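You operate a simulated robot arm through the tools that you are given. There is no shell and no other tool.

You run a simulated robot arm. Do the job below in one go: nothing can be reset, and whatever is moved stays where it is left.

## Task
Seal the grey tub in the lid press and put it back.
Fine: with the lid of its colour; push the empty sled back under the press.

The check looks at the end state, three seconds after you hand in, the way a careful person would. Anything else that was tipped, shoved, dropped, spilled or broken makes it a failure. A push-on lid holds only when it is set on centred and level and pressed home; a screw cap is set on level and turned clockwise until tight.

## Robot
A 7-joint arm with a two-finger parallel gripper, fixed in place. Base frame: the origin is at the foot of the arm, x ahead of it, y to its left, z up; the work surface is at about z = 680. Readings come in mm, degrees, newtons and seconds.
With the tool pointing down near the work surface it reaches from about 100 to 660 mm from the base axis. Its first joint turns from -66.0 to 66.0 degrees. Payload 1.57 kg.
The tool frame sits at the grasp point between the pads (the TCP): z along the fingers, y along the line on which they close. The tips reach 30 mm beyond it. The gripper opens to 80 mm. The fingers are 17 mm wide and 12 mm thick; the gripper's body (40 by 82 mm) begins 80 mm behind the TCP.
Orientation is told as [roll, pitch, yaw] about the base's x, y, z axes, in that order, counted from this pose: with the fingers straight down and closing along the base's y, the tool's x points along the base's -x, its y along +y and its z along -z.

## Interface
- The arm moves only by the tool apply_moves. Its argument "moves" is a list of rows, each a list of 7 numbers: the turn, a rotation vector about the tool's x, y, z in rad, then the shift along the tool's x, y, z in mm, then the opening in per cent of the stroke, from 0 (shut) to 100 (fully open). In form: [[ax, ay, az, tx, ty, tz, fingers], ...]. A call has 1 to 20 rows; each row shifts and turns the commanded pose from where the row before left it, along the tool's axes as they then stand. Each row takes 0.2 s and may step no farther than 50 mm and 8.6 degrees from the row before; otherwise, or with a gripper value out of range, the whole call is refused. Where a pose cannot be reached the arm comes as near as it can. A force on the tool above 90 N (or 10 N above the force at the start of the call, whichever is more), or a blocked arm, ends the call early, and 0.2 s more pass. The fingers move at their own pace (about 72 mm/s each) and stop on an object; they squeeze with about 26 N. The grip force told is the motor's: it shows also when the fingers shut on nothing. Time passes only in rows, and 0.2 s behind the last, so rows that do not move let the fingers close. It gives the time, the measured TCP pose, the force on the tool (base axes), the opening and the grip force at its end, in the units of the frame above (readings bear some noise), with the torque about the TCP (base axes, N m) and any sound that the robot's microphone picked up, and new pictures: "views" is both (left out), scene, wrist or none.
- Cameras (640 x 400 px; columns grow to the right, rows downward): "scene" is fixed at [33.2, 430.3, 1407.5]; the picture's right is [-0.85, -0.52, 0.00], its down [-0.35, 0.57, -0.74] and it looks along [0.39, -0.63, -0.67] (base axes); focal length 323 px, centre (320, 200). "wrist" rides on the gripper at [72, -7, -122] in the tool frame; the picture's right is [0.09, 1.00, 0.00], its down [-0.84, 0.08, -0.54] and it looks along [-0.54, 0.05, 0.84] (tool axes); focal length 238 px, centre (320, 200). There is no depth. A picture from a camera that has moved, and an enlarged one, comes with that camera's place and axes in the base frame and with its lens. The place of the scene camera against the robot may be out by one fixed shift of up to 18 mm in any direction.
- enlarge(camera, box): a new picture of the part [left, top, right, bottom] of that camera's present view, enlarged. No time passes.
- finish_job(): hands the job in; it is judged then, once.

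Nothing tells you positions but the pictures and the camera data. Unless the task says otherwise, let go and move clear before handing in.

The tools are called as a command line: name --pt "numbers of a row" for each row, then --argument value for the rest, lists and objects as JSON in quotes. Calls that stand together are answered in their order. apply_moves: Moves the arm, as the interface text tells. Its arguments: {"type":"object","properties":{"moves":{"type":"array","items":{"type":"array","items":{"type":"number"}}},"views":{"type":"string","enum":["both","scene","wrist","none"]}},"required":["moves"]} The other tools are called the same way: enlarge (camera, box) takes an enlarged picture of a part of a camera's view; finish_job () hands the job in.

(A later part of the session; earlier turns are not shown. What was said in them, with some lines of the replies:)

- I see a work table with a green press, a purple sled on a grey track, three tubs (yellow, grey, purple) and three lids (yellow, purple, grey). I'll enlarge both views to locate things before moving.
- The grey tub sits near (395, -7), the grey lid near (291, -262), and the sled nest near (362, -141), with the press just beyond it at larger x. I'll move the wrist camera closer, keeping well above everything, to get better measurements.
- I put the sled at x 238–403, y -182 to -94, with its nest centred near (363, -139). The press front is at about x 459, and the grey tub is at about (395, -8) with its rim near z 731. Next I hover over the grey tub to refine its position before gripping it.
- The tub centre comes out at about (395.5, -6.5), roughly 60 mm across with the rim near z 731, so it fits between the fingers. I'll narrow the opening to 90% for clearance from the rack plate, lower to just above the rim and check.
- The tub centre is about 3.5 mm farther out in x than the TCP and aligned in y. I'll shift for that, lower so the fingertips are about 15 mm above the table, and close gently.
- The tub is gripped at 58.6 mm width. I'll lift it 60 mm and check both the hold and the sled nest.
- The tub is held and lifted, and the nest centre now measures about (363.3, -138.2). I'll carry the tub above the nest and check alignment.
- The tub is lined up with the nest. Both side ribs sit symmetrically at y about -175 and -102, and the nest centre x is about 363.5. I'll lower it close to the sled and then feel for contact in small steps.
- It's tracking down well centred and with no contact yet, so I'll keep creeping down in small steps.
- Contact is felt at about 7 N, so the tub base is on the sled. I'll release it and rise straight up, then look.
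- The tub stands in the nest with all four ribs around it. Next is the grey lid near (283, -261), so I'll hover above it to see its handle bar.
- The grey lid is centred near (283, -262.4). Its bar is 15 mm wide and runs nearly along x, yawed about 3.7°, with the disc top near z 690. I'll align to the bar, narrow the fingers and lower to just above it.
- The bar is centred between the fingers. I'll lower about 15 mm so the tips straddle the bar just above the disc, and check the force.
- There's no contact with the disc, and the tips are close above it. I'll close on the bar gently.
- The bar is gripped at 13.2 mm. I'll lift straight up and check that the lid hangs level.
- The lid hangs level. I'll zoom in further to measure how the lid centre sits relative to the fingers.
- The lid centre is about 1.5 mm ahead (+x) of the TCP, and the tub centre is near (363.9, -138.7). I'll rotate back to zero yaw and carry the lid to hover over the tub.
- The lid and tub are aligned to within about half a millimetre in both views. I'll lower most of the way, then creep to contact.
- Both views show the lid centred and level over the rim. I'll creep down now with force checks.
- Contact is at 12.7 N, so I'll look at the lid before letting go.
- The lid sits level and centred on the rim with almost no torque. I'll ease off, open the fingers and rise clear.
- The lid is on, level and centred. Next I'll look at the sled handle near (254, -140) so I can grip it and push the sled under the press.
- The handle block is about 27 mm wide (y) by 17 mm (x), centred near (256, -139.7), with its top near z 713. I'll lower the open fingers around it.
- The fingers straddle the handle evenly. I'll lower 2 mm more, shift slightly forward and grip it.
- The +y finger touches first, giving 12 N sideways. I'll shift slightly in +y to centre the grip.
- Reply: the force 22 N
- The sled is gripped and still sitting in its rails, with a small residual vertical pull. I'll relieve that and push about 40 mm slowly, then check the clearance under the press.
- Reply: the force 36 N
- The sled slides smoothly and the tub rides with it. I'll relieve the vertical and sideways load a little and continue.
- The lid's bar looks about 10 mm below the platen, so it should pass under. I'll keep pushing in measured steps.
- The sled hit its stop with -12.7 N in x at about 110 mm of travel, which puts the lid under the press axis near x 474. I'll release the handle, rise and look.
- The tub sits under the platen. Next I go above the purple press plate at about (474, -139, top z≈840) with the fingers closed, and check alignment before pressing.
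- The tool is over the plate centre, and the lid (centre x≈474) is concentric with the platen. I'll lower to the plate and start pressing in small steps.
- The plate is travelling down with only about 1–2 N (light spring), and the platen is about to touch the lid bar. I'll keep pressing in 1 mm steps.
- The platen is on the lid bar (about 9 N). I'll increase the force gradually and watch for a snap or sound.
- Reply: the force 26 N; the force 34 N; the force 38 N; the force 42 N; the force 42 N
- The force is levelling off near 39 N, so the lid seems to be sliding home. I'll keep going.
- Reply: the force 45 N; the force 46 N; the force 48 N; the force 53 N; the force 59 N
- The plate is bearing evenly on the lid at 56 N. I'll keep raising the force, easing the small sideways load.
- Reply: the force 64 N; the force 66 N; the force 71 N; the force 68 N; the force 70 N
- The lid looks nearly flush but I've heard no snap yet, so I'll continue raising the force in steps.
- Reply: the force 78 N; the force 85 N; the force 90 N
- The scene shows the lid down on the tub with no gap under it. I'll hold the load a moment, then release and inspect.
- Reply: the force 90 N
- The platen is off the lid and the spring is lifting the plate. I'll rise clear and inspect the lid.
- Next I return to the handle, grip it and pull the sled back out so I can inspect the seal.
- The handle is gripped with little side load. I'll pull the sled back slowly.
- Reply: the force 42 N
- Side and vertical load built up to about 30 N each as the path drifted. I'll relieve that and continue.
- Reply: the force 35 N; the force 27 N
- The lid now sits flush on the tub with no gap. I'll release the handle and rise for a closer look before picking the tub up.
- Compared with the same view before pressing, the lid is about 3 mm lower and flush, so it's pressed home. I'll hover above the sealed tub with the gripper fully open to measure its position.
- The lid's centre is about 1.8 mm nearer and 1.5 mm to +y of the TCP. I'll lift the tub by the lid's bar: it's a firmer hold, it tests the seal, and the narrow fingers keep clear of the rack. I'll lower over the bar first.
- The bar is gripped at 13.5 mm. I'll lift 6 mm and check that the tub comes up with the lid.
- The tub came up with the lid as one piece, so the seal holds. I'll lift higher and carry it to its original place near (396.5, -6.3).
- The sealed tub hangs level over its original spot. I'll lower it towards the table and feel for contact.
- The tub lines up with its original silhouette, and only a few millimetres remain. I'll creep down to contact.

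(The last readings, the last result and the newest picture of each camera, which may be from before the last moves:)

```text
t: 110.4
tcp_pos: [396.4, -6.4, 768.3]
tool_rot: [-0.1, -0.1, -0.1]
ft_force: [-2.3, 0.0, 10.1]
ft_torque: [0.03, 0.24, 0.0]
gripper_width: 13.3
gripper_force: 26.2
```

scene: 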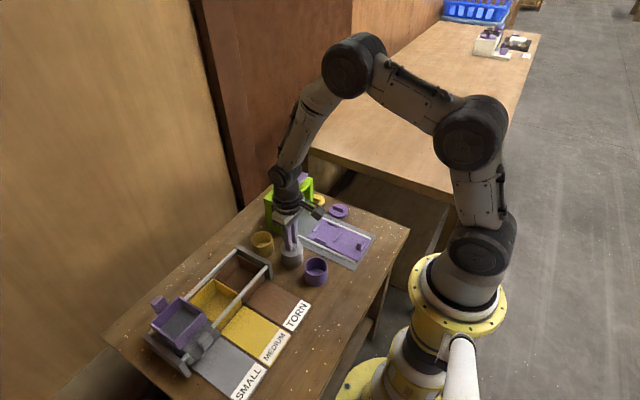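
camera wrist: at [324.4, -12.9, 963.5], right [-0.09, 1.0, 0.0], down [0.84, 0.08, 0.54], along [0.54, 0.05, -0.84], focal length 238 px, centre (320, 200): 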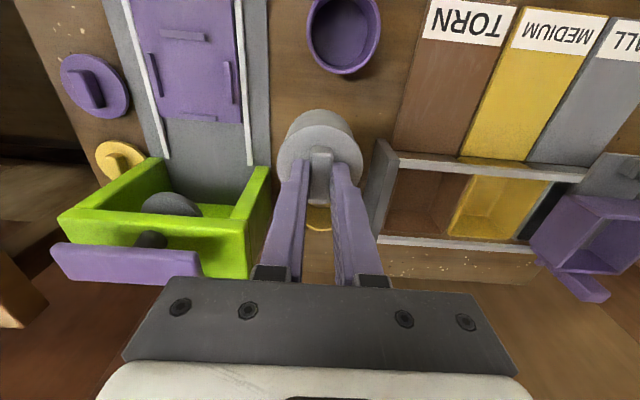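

The tub is on the table at about 10 N. I'll ease off, open the fingers and rise.

apply_moves --pt "0 0 0 0 0 -0.5 5" --pt "0 0 0 0 0 0 20" --pt "0 0 0 0 0 0 30" --pt "0 0 0 0 0 0 40" --pt "0 0 0 0 0 -10 40" --pt "0 0 0 0 0 -25 40" --pt "0 0 0 0 0 -35 40" --pt "0 0 0 0 0 0 40" --views "both"

enlarge --camera "scene" --box '[270, 225, 320, 275]'

enlarge --camera "wrist" --box '[200, 60, 440, 210]'

enlarge --camera "scene" --box '[230, 165, 360, 300]'

```text
t: 112.2
tcp_pos: [397.8, -6.8, 839.3]
tool_rot: [0.0, -0.1, -0.1]
ft_force: [0.0, -0.5, 0.4]
ft_torque: [0.04, 0.03, -0.01]
gripper_width: 32.0
gripper_force: 0.2
camera wrist: at [324.1, -12.4, 961.1], right [-0.09, 1.0, 0.0], down [0.84, 0.08, 0.54], along [0.54, 0.05, -0.84], focal length 238 px, centre (320, 200)
```

scene: 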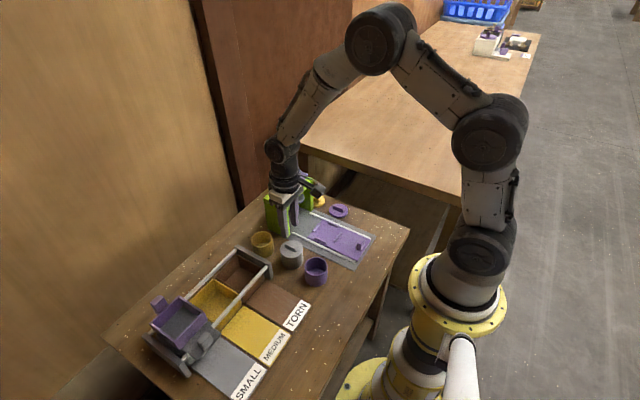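
wrist: 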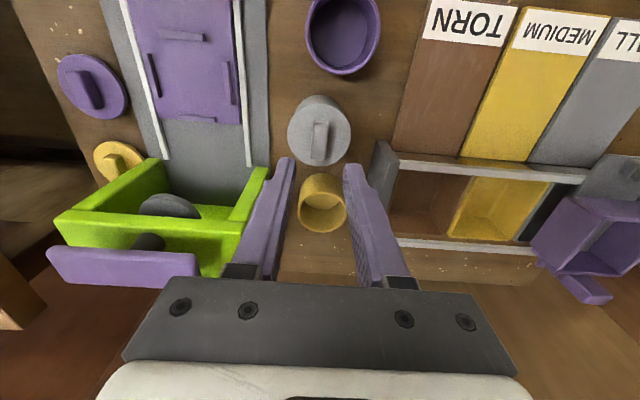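

```text
8.00 times, centred on (295, 250) of scene
camera zoom: at [33.2, 430.3, 1407.5], right [-0.85, -0.52, 0.0], down [-0.35, 0.57, -0.74], along [0.39, -0.63, -0.67], focal length 2583 px, centre (520, -200)
```

zoom: 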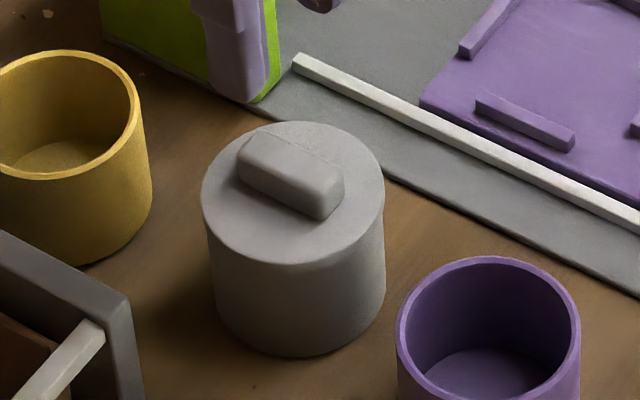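

```text
2.67 times, centred on (320, 135) of wrist
camera zoom: at [324.1, -12.4, 961.1], right [-0.09, 1.0, 0.0], down [0.84, 0.08, 0.54], along [0.54, 0.05, -0.84], focal length 636 px, centre (320, 373)
```

zoom: 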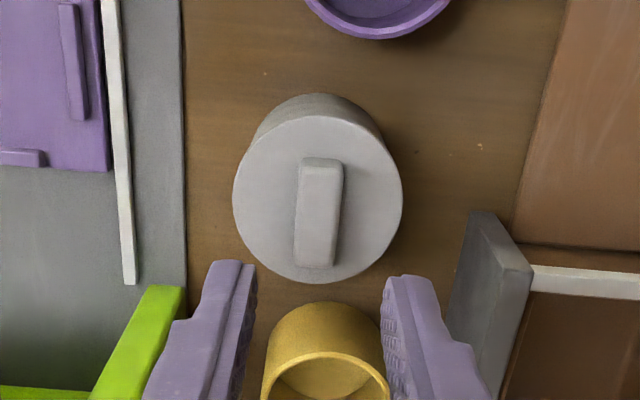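

```text
2.96 times, centred on (295, 232) of scene
camera zoom: at [33.2, 430.3, 1407.5], right [-0.85, -0.52, 0.0], down [-0.35, 0.57, -0.74], along [0.39, -0.63, -0.67], focal length 957 px, centre (394, 104)
```

zoom: 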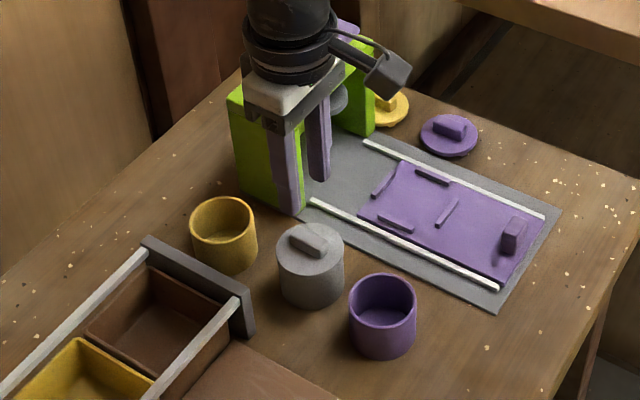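

The sealed tub is back in its original spot. Next I return to the sled handle to push the empty sled back under the press.

apply_moves --pt "0 0 0 27.4 -26.5 0 60" --pt "0 0 0 27.4 -26.5 0 60" --pt "0 0 0 27.4 -26.5 0 60" --pt "0 0 0 27.4 -26.5 0 60" --pt "0 0 0 27.4 -26.5 0 60" --pt "0 0 0 0 0 0 60" --pt "0 0 0 0 0 40 60" --pt "0 0 0 0 0 35 60" --pt "0 0 0 0 0 20 60" --pt "0 0 0 0 0 0 60" --views "both"

enlarge --camera "wrist" --box '[220, 90, 420, 215]'

```text
t: 114.4
tcp_pos: [259.3, -139.8, 743.9]
tool_rot: [-0.2, -0.1, 0.0]
ft_force: [0.1, 1.0, -0.7]
ft_torque: [0.02, -0.06, 0.03]
gripper_width: 47.5
gripper_force: 0.0
camera wrist: at [186.1, -145.6, 866.2], right [-0.09, 1.0, 0.0], down [0.84, 0.08, 0.54], along [0.54, 0.05, -0.84], focal length 238 px, centre (320, 200)
```

scene: 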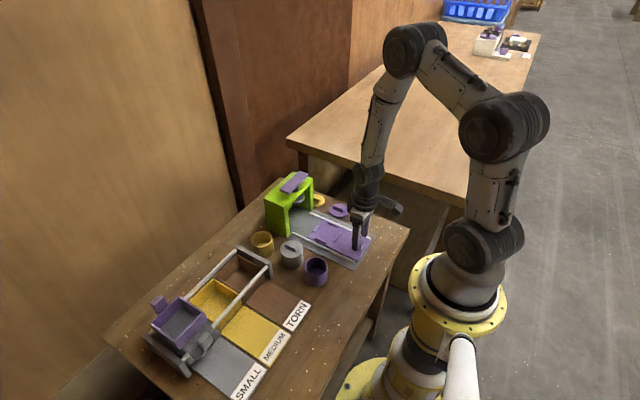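
wrist: 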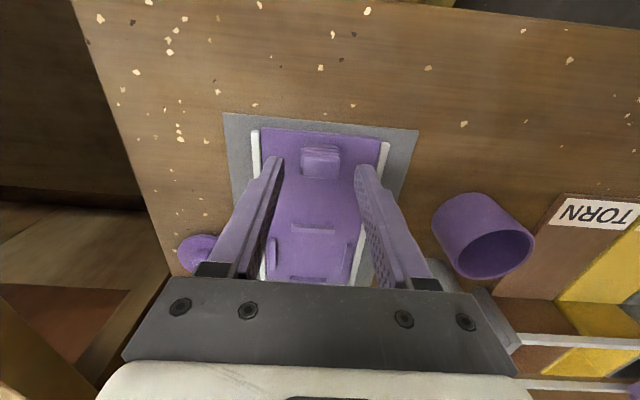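

```text
3.20 times, centred on (320, 152) of wrist
camera zoom: at [186.1, -145.6, 866.2], right [-0.09, 1.0, 0.0], down [0.84, 0.08, 0.54], along [0.54, 0.05, -0.84], focal length 763 px, centre (320, 352)
```

zoom: 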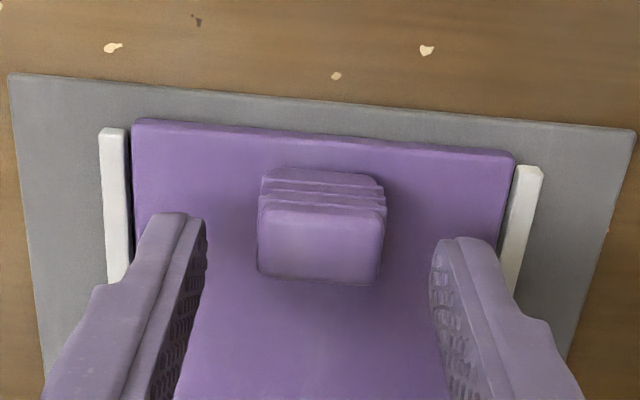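

The handle is centred between the fingers. I'll lower and grip it again.

apply_moves --pt "0 0 0 0 0 9 60" --pt "0 0 0 0 0 7 60" --pt "0 0 0 0 0 0 45" --pt "0 0 0 0 0 0 36" --pt "0 0 0 0 0 0 28" --pt "0 0 0 0 0 0 24" --pt "0 0 0 0 0 0 24" --views "none"

```text
t: 116.0
tcp_pos: [258.5, -139.8, 728.7]
tool_rot: [-0.2, -0.2, -0.1]
ft_force: [-0.9, -8.8, -6.1]
ft_torque: [0.02, 0.04, 0.1]
gripper_width: 25.5
gripper_force: 37.4
```

apply_moves --pt "0 0 0 -1 -0.3 0.2 24" --pt "0 0 0 -3 0 0 24" --pt "0 0 0 -4 0 0 24" --pt "0 0 0 -4 0 0 24" --pt "0 0 0 -4 0 0 24" --pt "0 0 0 -4 0 0 24" --pt "0 0 0 -4 0 0 24" --pt "0 0 0 -2 0 0 24" --pt "0 0 0 0 0 0 24" --views "scene"

```text
t: 118.0
tcp_pos: [286.0, -138.4, 727.7]
tool_rot: [-0.2, -0.1, -0.1]
ft_force: [0.4, 0.2, 16.0]
ft_torque: [0.17, 0.21, 0.07]
gripper_width: 25.2
gripper_force: 37.3
```

scene: 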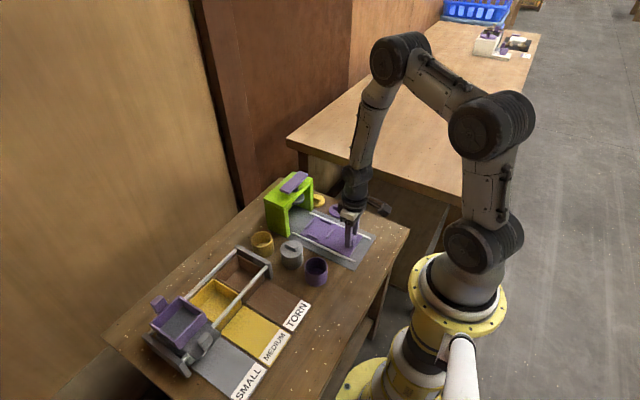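

The empty sled is moving smoothly (about 26 mm so far). I'll continue with small corrections.

apply_moves --pt "0 0 0 -2 0 -0.4 24" --pt "0 0 0 -4 0 0 24" --pt "0 0 0 -4 0 0 24" --pt "0 0 0 -4 0 0 24" --pt "0 0 0 -4 0 0 24" --pt "0 0 0 -4 0 0 24" --pt "0 0 0 -3 0 0 24" --pt "0 0 0 0 0 0 24" --views "none"

```text
t: 119.8
tcp_pos: [310.7, -139.7, 726.9]
tool_rot: [-0.1, 0.0, 0.0]
ft_force: [0.0, -0.6, -0.7]
ft_torque: [0.11, 0.67, 0.05]
gripper_width: 25.2
gripper_force: 36.5
```

apply_moves --pt "0 0 0 -2 0 0 24" --pt "0 0 0 -4 0 0 24" --pt "0 0 0 -4 0 0 24" --pt "0 0 0 -4 0 0 24" --pt "0 0 0 -4 0 0 24" --pt "0 0 0 -4 0 0 24" --pt "0 0 0 -3 0 0 24" --pt "0 0 0 0 0 0 24" --views "none"

```text
t: 121.6
tcp_pos: [334.7, -139.0, 727.9]
tool_rot: [-0.1, -0.2, -0.2]
ft_force: [0.1, -1.7, -1.3]
ft_torque: [0.16, 0.93, 0.01]
gripper_width: 25.4
gripper_force: 37.5
```

apply_moves --pt "0 0 0 -2 0 0 24" --pt "0 0 0 -4 0 0 24" --pt "0 0 0 -4 0 0 24" --pt "0 0 0 -4 0 0 24" --pt "0 0 0 -4 0 0 24" --pt "0 0 0 -4 0 0 24" --pt "0 0 0 -3 0 0 24" --pt "0 0 0 0 0 0 24" --views "scene"

apply_moves --pt "0 0 0 -2 0 0 24" --pt "0 0 0 -2 0 0 24" --pt "0 0 0 -2 0 0 24" --pt "0 0 0 -1 0 0 24" --pt "0 0 0 0 0 0 24" --views "none"

```text
t: 123.4
tcp_pos: [359.7, -139.4, 727.9]
tool_rot: [0.0, -0.1, 0.0]
ft_force: [0.0, -8.1, -19.8]
ft_torque: [-0.05, -0.69, 0.0]
gripper_width: 25.7
gripper_force: 36.7
```

scene: 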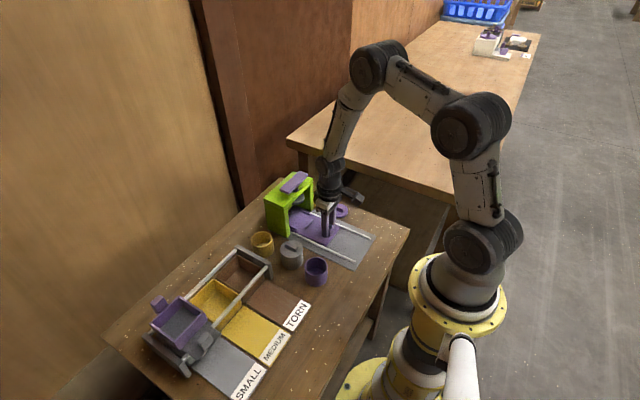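

```text
t: 124.6
tcp_pos: [368.6, -139.7, 728.2]
tool_rot: [-0.1, 0.0, -0.2]
ft_force: [-0.3, -8.3, -17.3]
ft_torque: [-0.02, 0.61, 0.1]
gripper_width: 25.6
gripper_force: 37.2
```

apply_moves --pt "0 0 0 -0.7 -0.2 0.4 24" --pt "0 0 0 -0.7 0 0 24" --pt "0 0 0 0 0 0 24" --views "none"

apply_moves --pt "0 0 0 -0.7 0 0 24" --pt "0 0 0 -0.5 0 0 24" --pt "0 0 0 0 0 0 24" --views "none"

```text
t: 125.4
tcp_pos: [369.5, -140.6, 728.5]
tool_rot: [-0.1, 0.0, -0.2]
ft_force: [-3.4, 0.0, -4.2]
ft_torque: [0.16, 0.83, 0.08]
gripper_width: 25.6
gripper_force: 37.4
```

```text
t: 126.2
tcp_pos: [369.6, -139.6, 728.0]
tool_rot: [-0.1, -0.1, -0.2]
ft_force: [-9.5, 5.3, 2.8]
ft_torque: [0.18, -0.41, 0.04]
gripper_width: 25.5
gripper_force: 37.2
```

The sled is firmly against its stop (-9.5 N in x). I'll release, rise clear and inspect everything.

apply_moves --pt "0 0 0 0.3 0 0 24" --pt "0 0 0 0 0 0 40" --pt "0 0 0 0 0 0 60" --pt "0 0 0 0 0 0 60" --pt "0 0 0 0 0 -20 60" --pt "0 0 0 0 0 -40 60" --pt "0 0 0 0 0 -45 60" --pt "0 0 0 0 0 -45 60" --pt "0 0 0 30 0 -25 60" --pt "0 0 0 30 0 -25 60" --pt "0 0 0 30 0 0 60" --pt "0 0 0 0 0 0 60" --views "both"

enlarge --camera "scene" --box '[230, 165, 390, 300]'

enlarge --camera "wrist" --box '[180, 60, 440, 240]'

enlarge --camera "scene" --box '[275, 230, 307, 275]'

```text
t: 128.8
tcp_pos: [278.5, -140.1, 927.6]
tool_rot: [-0.1, -0.2, 0.0]
ft_force: [0.1, -0.9, 0.0]
ft_torque: [0.01, 0.01, 0.0]
gripper_width: 47.7
gripper_force: 0.0
camera wrist: at [206.5, -145.4, 1050.6], right [-0.09, 1.0, 0.0], down [0.84, 0.08, 0.54], along [0.54, 0.05, -0.84], focal length 238 px, centre (320, 200)
```

scene: 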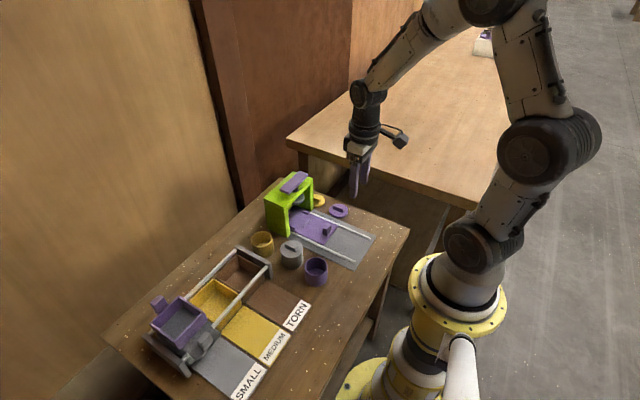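
wrist: 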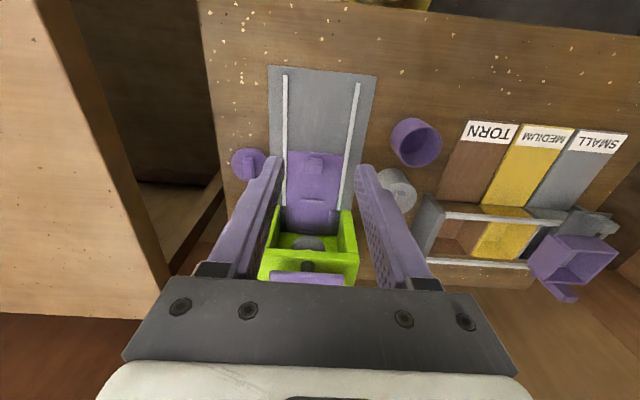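

```text
2.96 times, centred on (310, 232) of scene
camera zoom: at [33.2, 430.3, 1407.5], right [-0.85, -0.52, 0.0], down [-0.35, 0.57, -0.74], along [0.39, -0.63, -0.67], focal length 957 px, centre (350, 104)
```

zoom: 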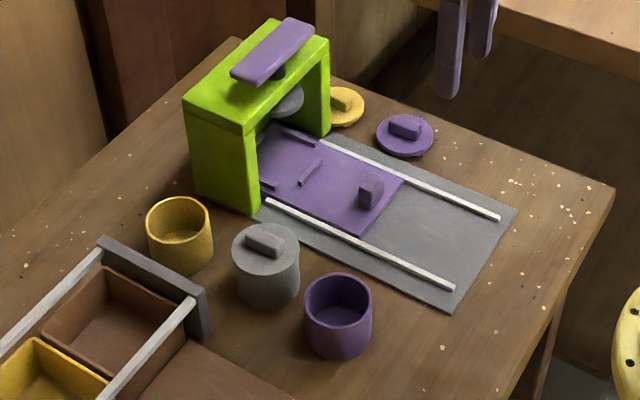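

```text
2.22 times, centred on (310, 150) of wrist
camera zoom: at [206.5, -145.4, 1050.6], right [-0.09, 1.0, 0.0], down [0.84, 0.08, 0.54], along [0.54, 0.05, -0.84], focal length 530 px, centre (342, 311)
```

zoom: 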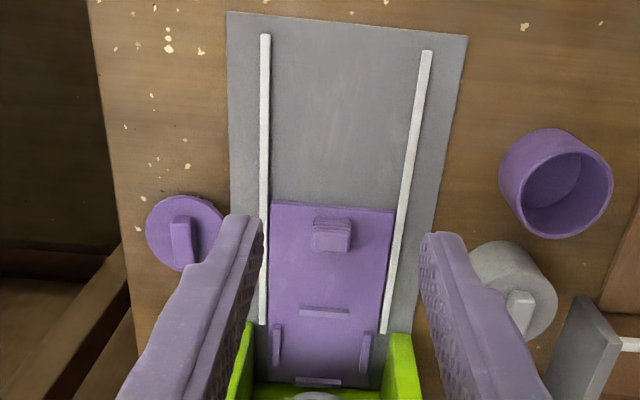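

```text
8.89 times, centred on (291, 252) of scene
camera zoom: at [33.2, 430.3, 1407.5], right [-0.85, -0.52, 0.0], down [-0.35, 0.57, -0.74], along [0.39, -0.63, -0.67], focal length 2870 px, centre (578, -267)
```

zoom: 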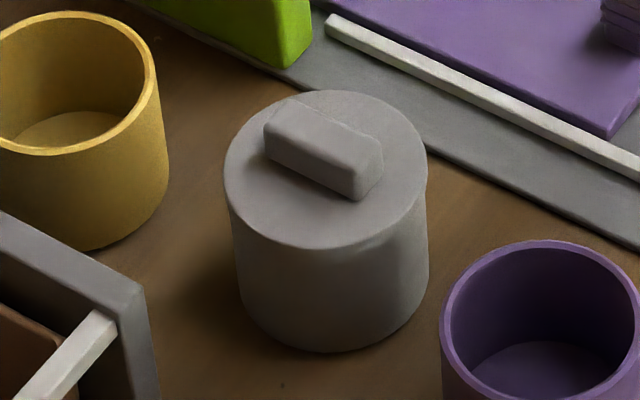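

The scene matches the request:
- **Tub:** the grey tub is sealed with its grey lid, flush and level, and stands in its original place.
- **Sled:** the empty sled is against its stop under the press.
- **Other items:** the other tubs and lids look unmoved.

The arm has let go and is clear, so I'm handing the job in.

finish_job

```text
The job is handed in.
```

The grey tub is sealed with its grey lid and back in its original place. The empty sled is pushed back under the press against its stop. I've handed the job in; no result has come back.

- **Seal:** I pressed the lid with up to about 87 N. It went down about 3 mm and now sits flush and level. I heard no click, but when I lifted the tub by the lid's bar, the two came up as one piece.
- **Placement:** in the scene view the tub lines up with its outline from before I moved it.
- **Other items:** the other tubs and lids look unmoved in the final pictures, and the arm has let go and is clear.
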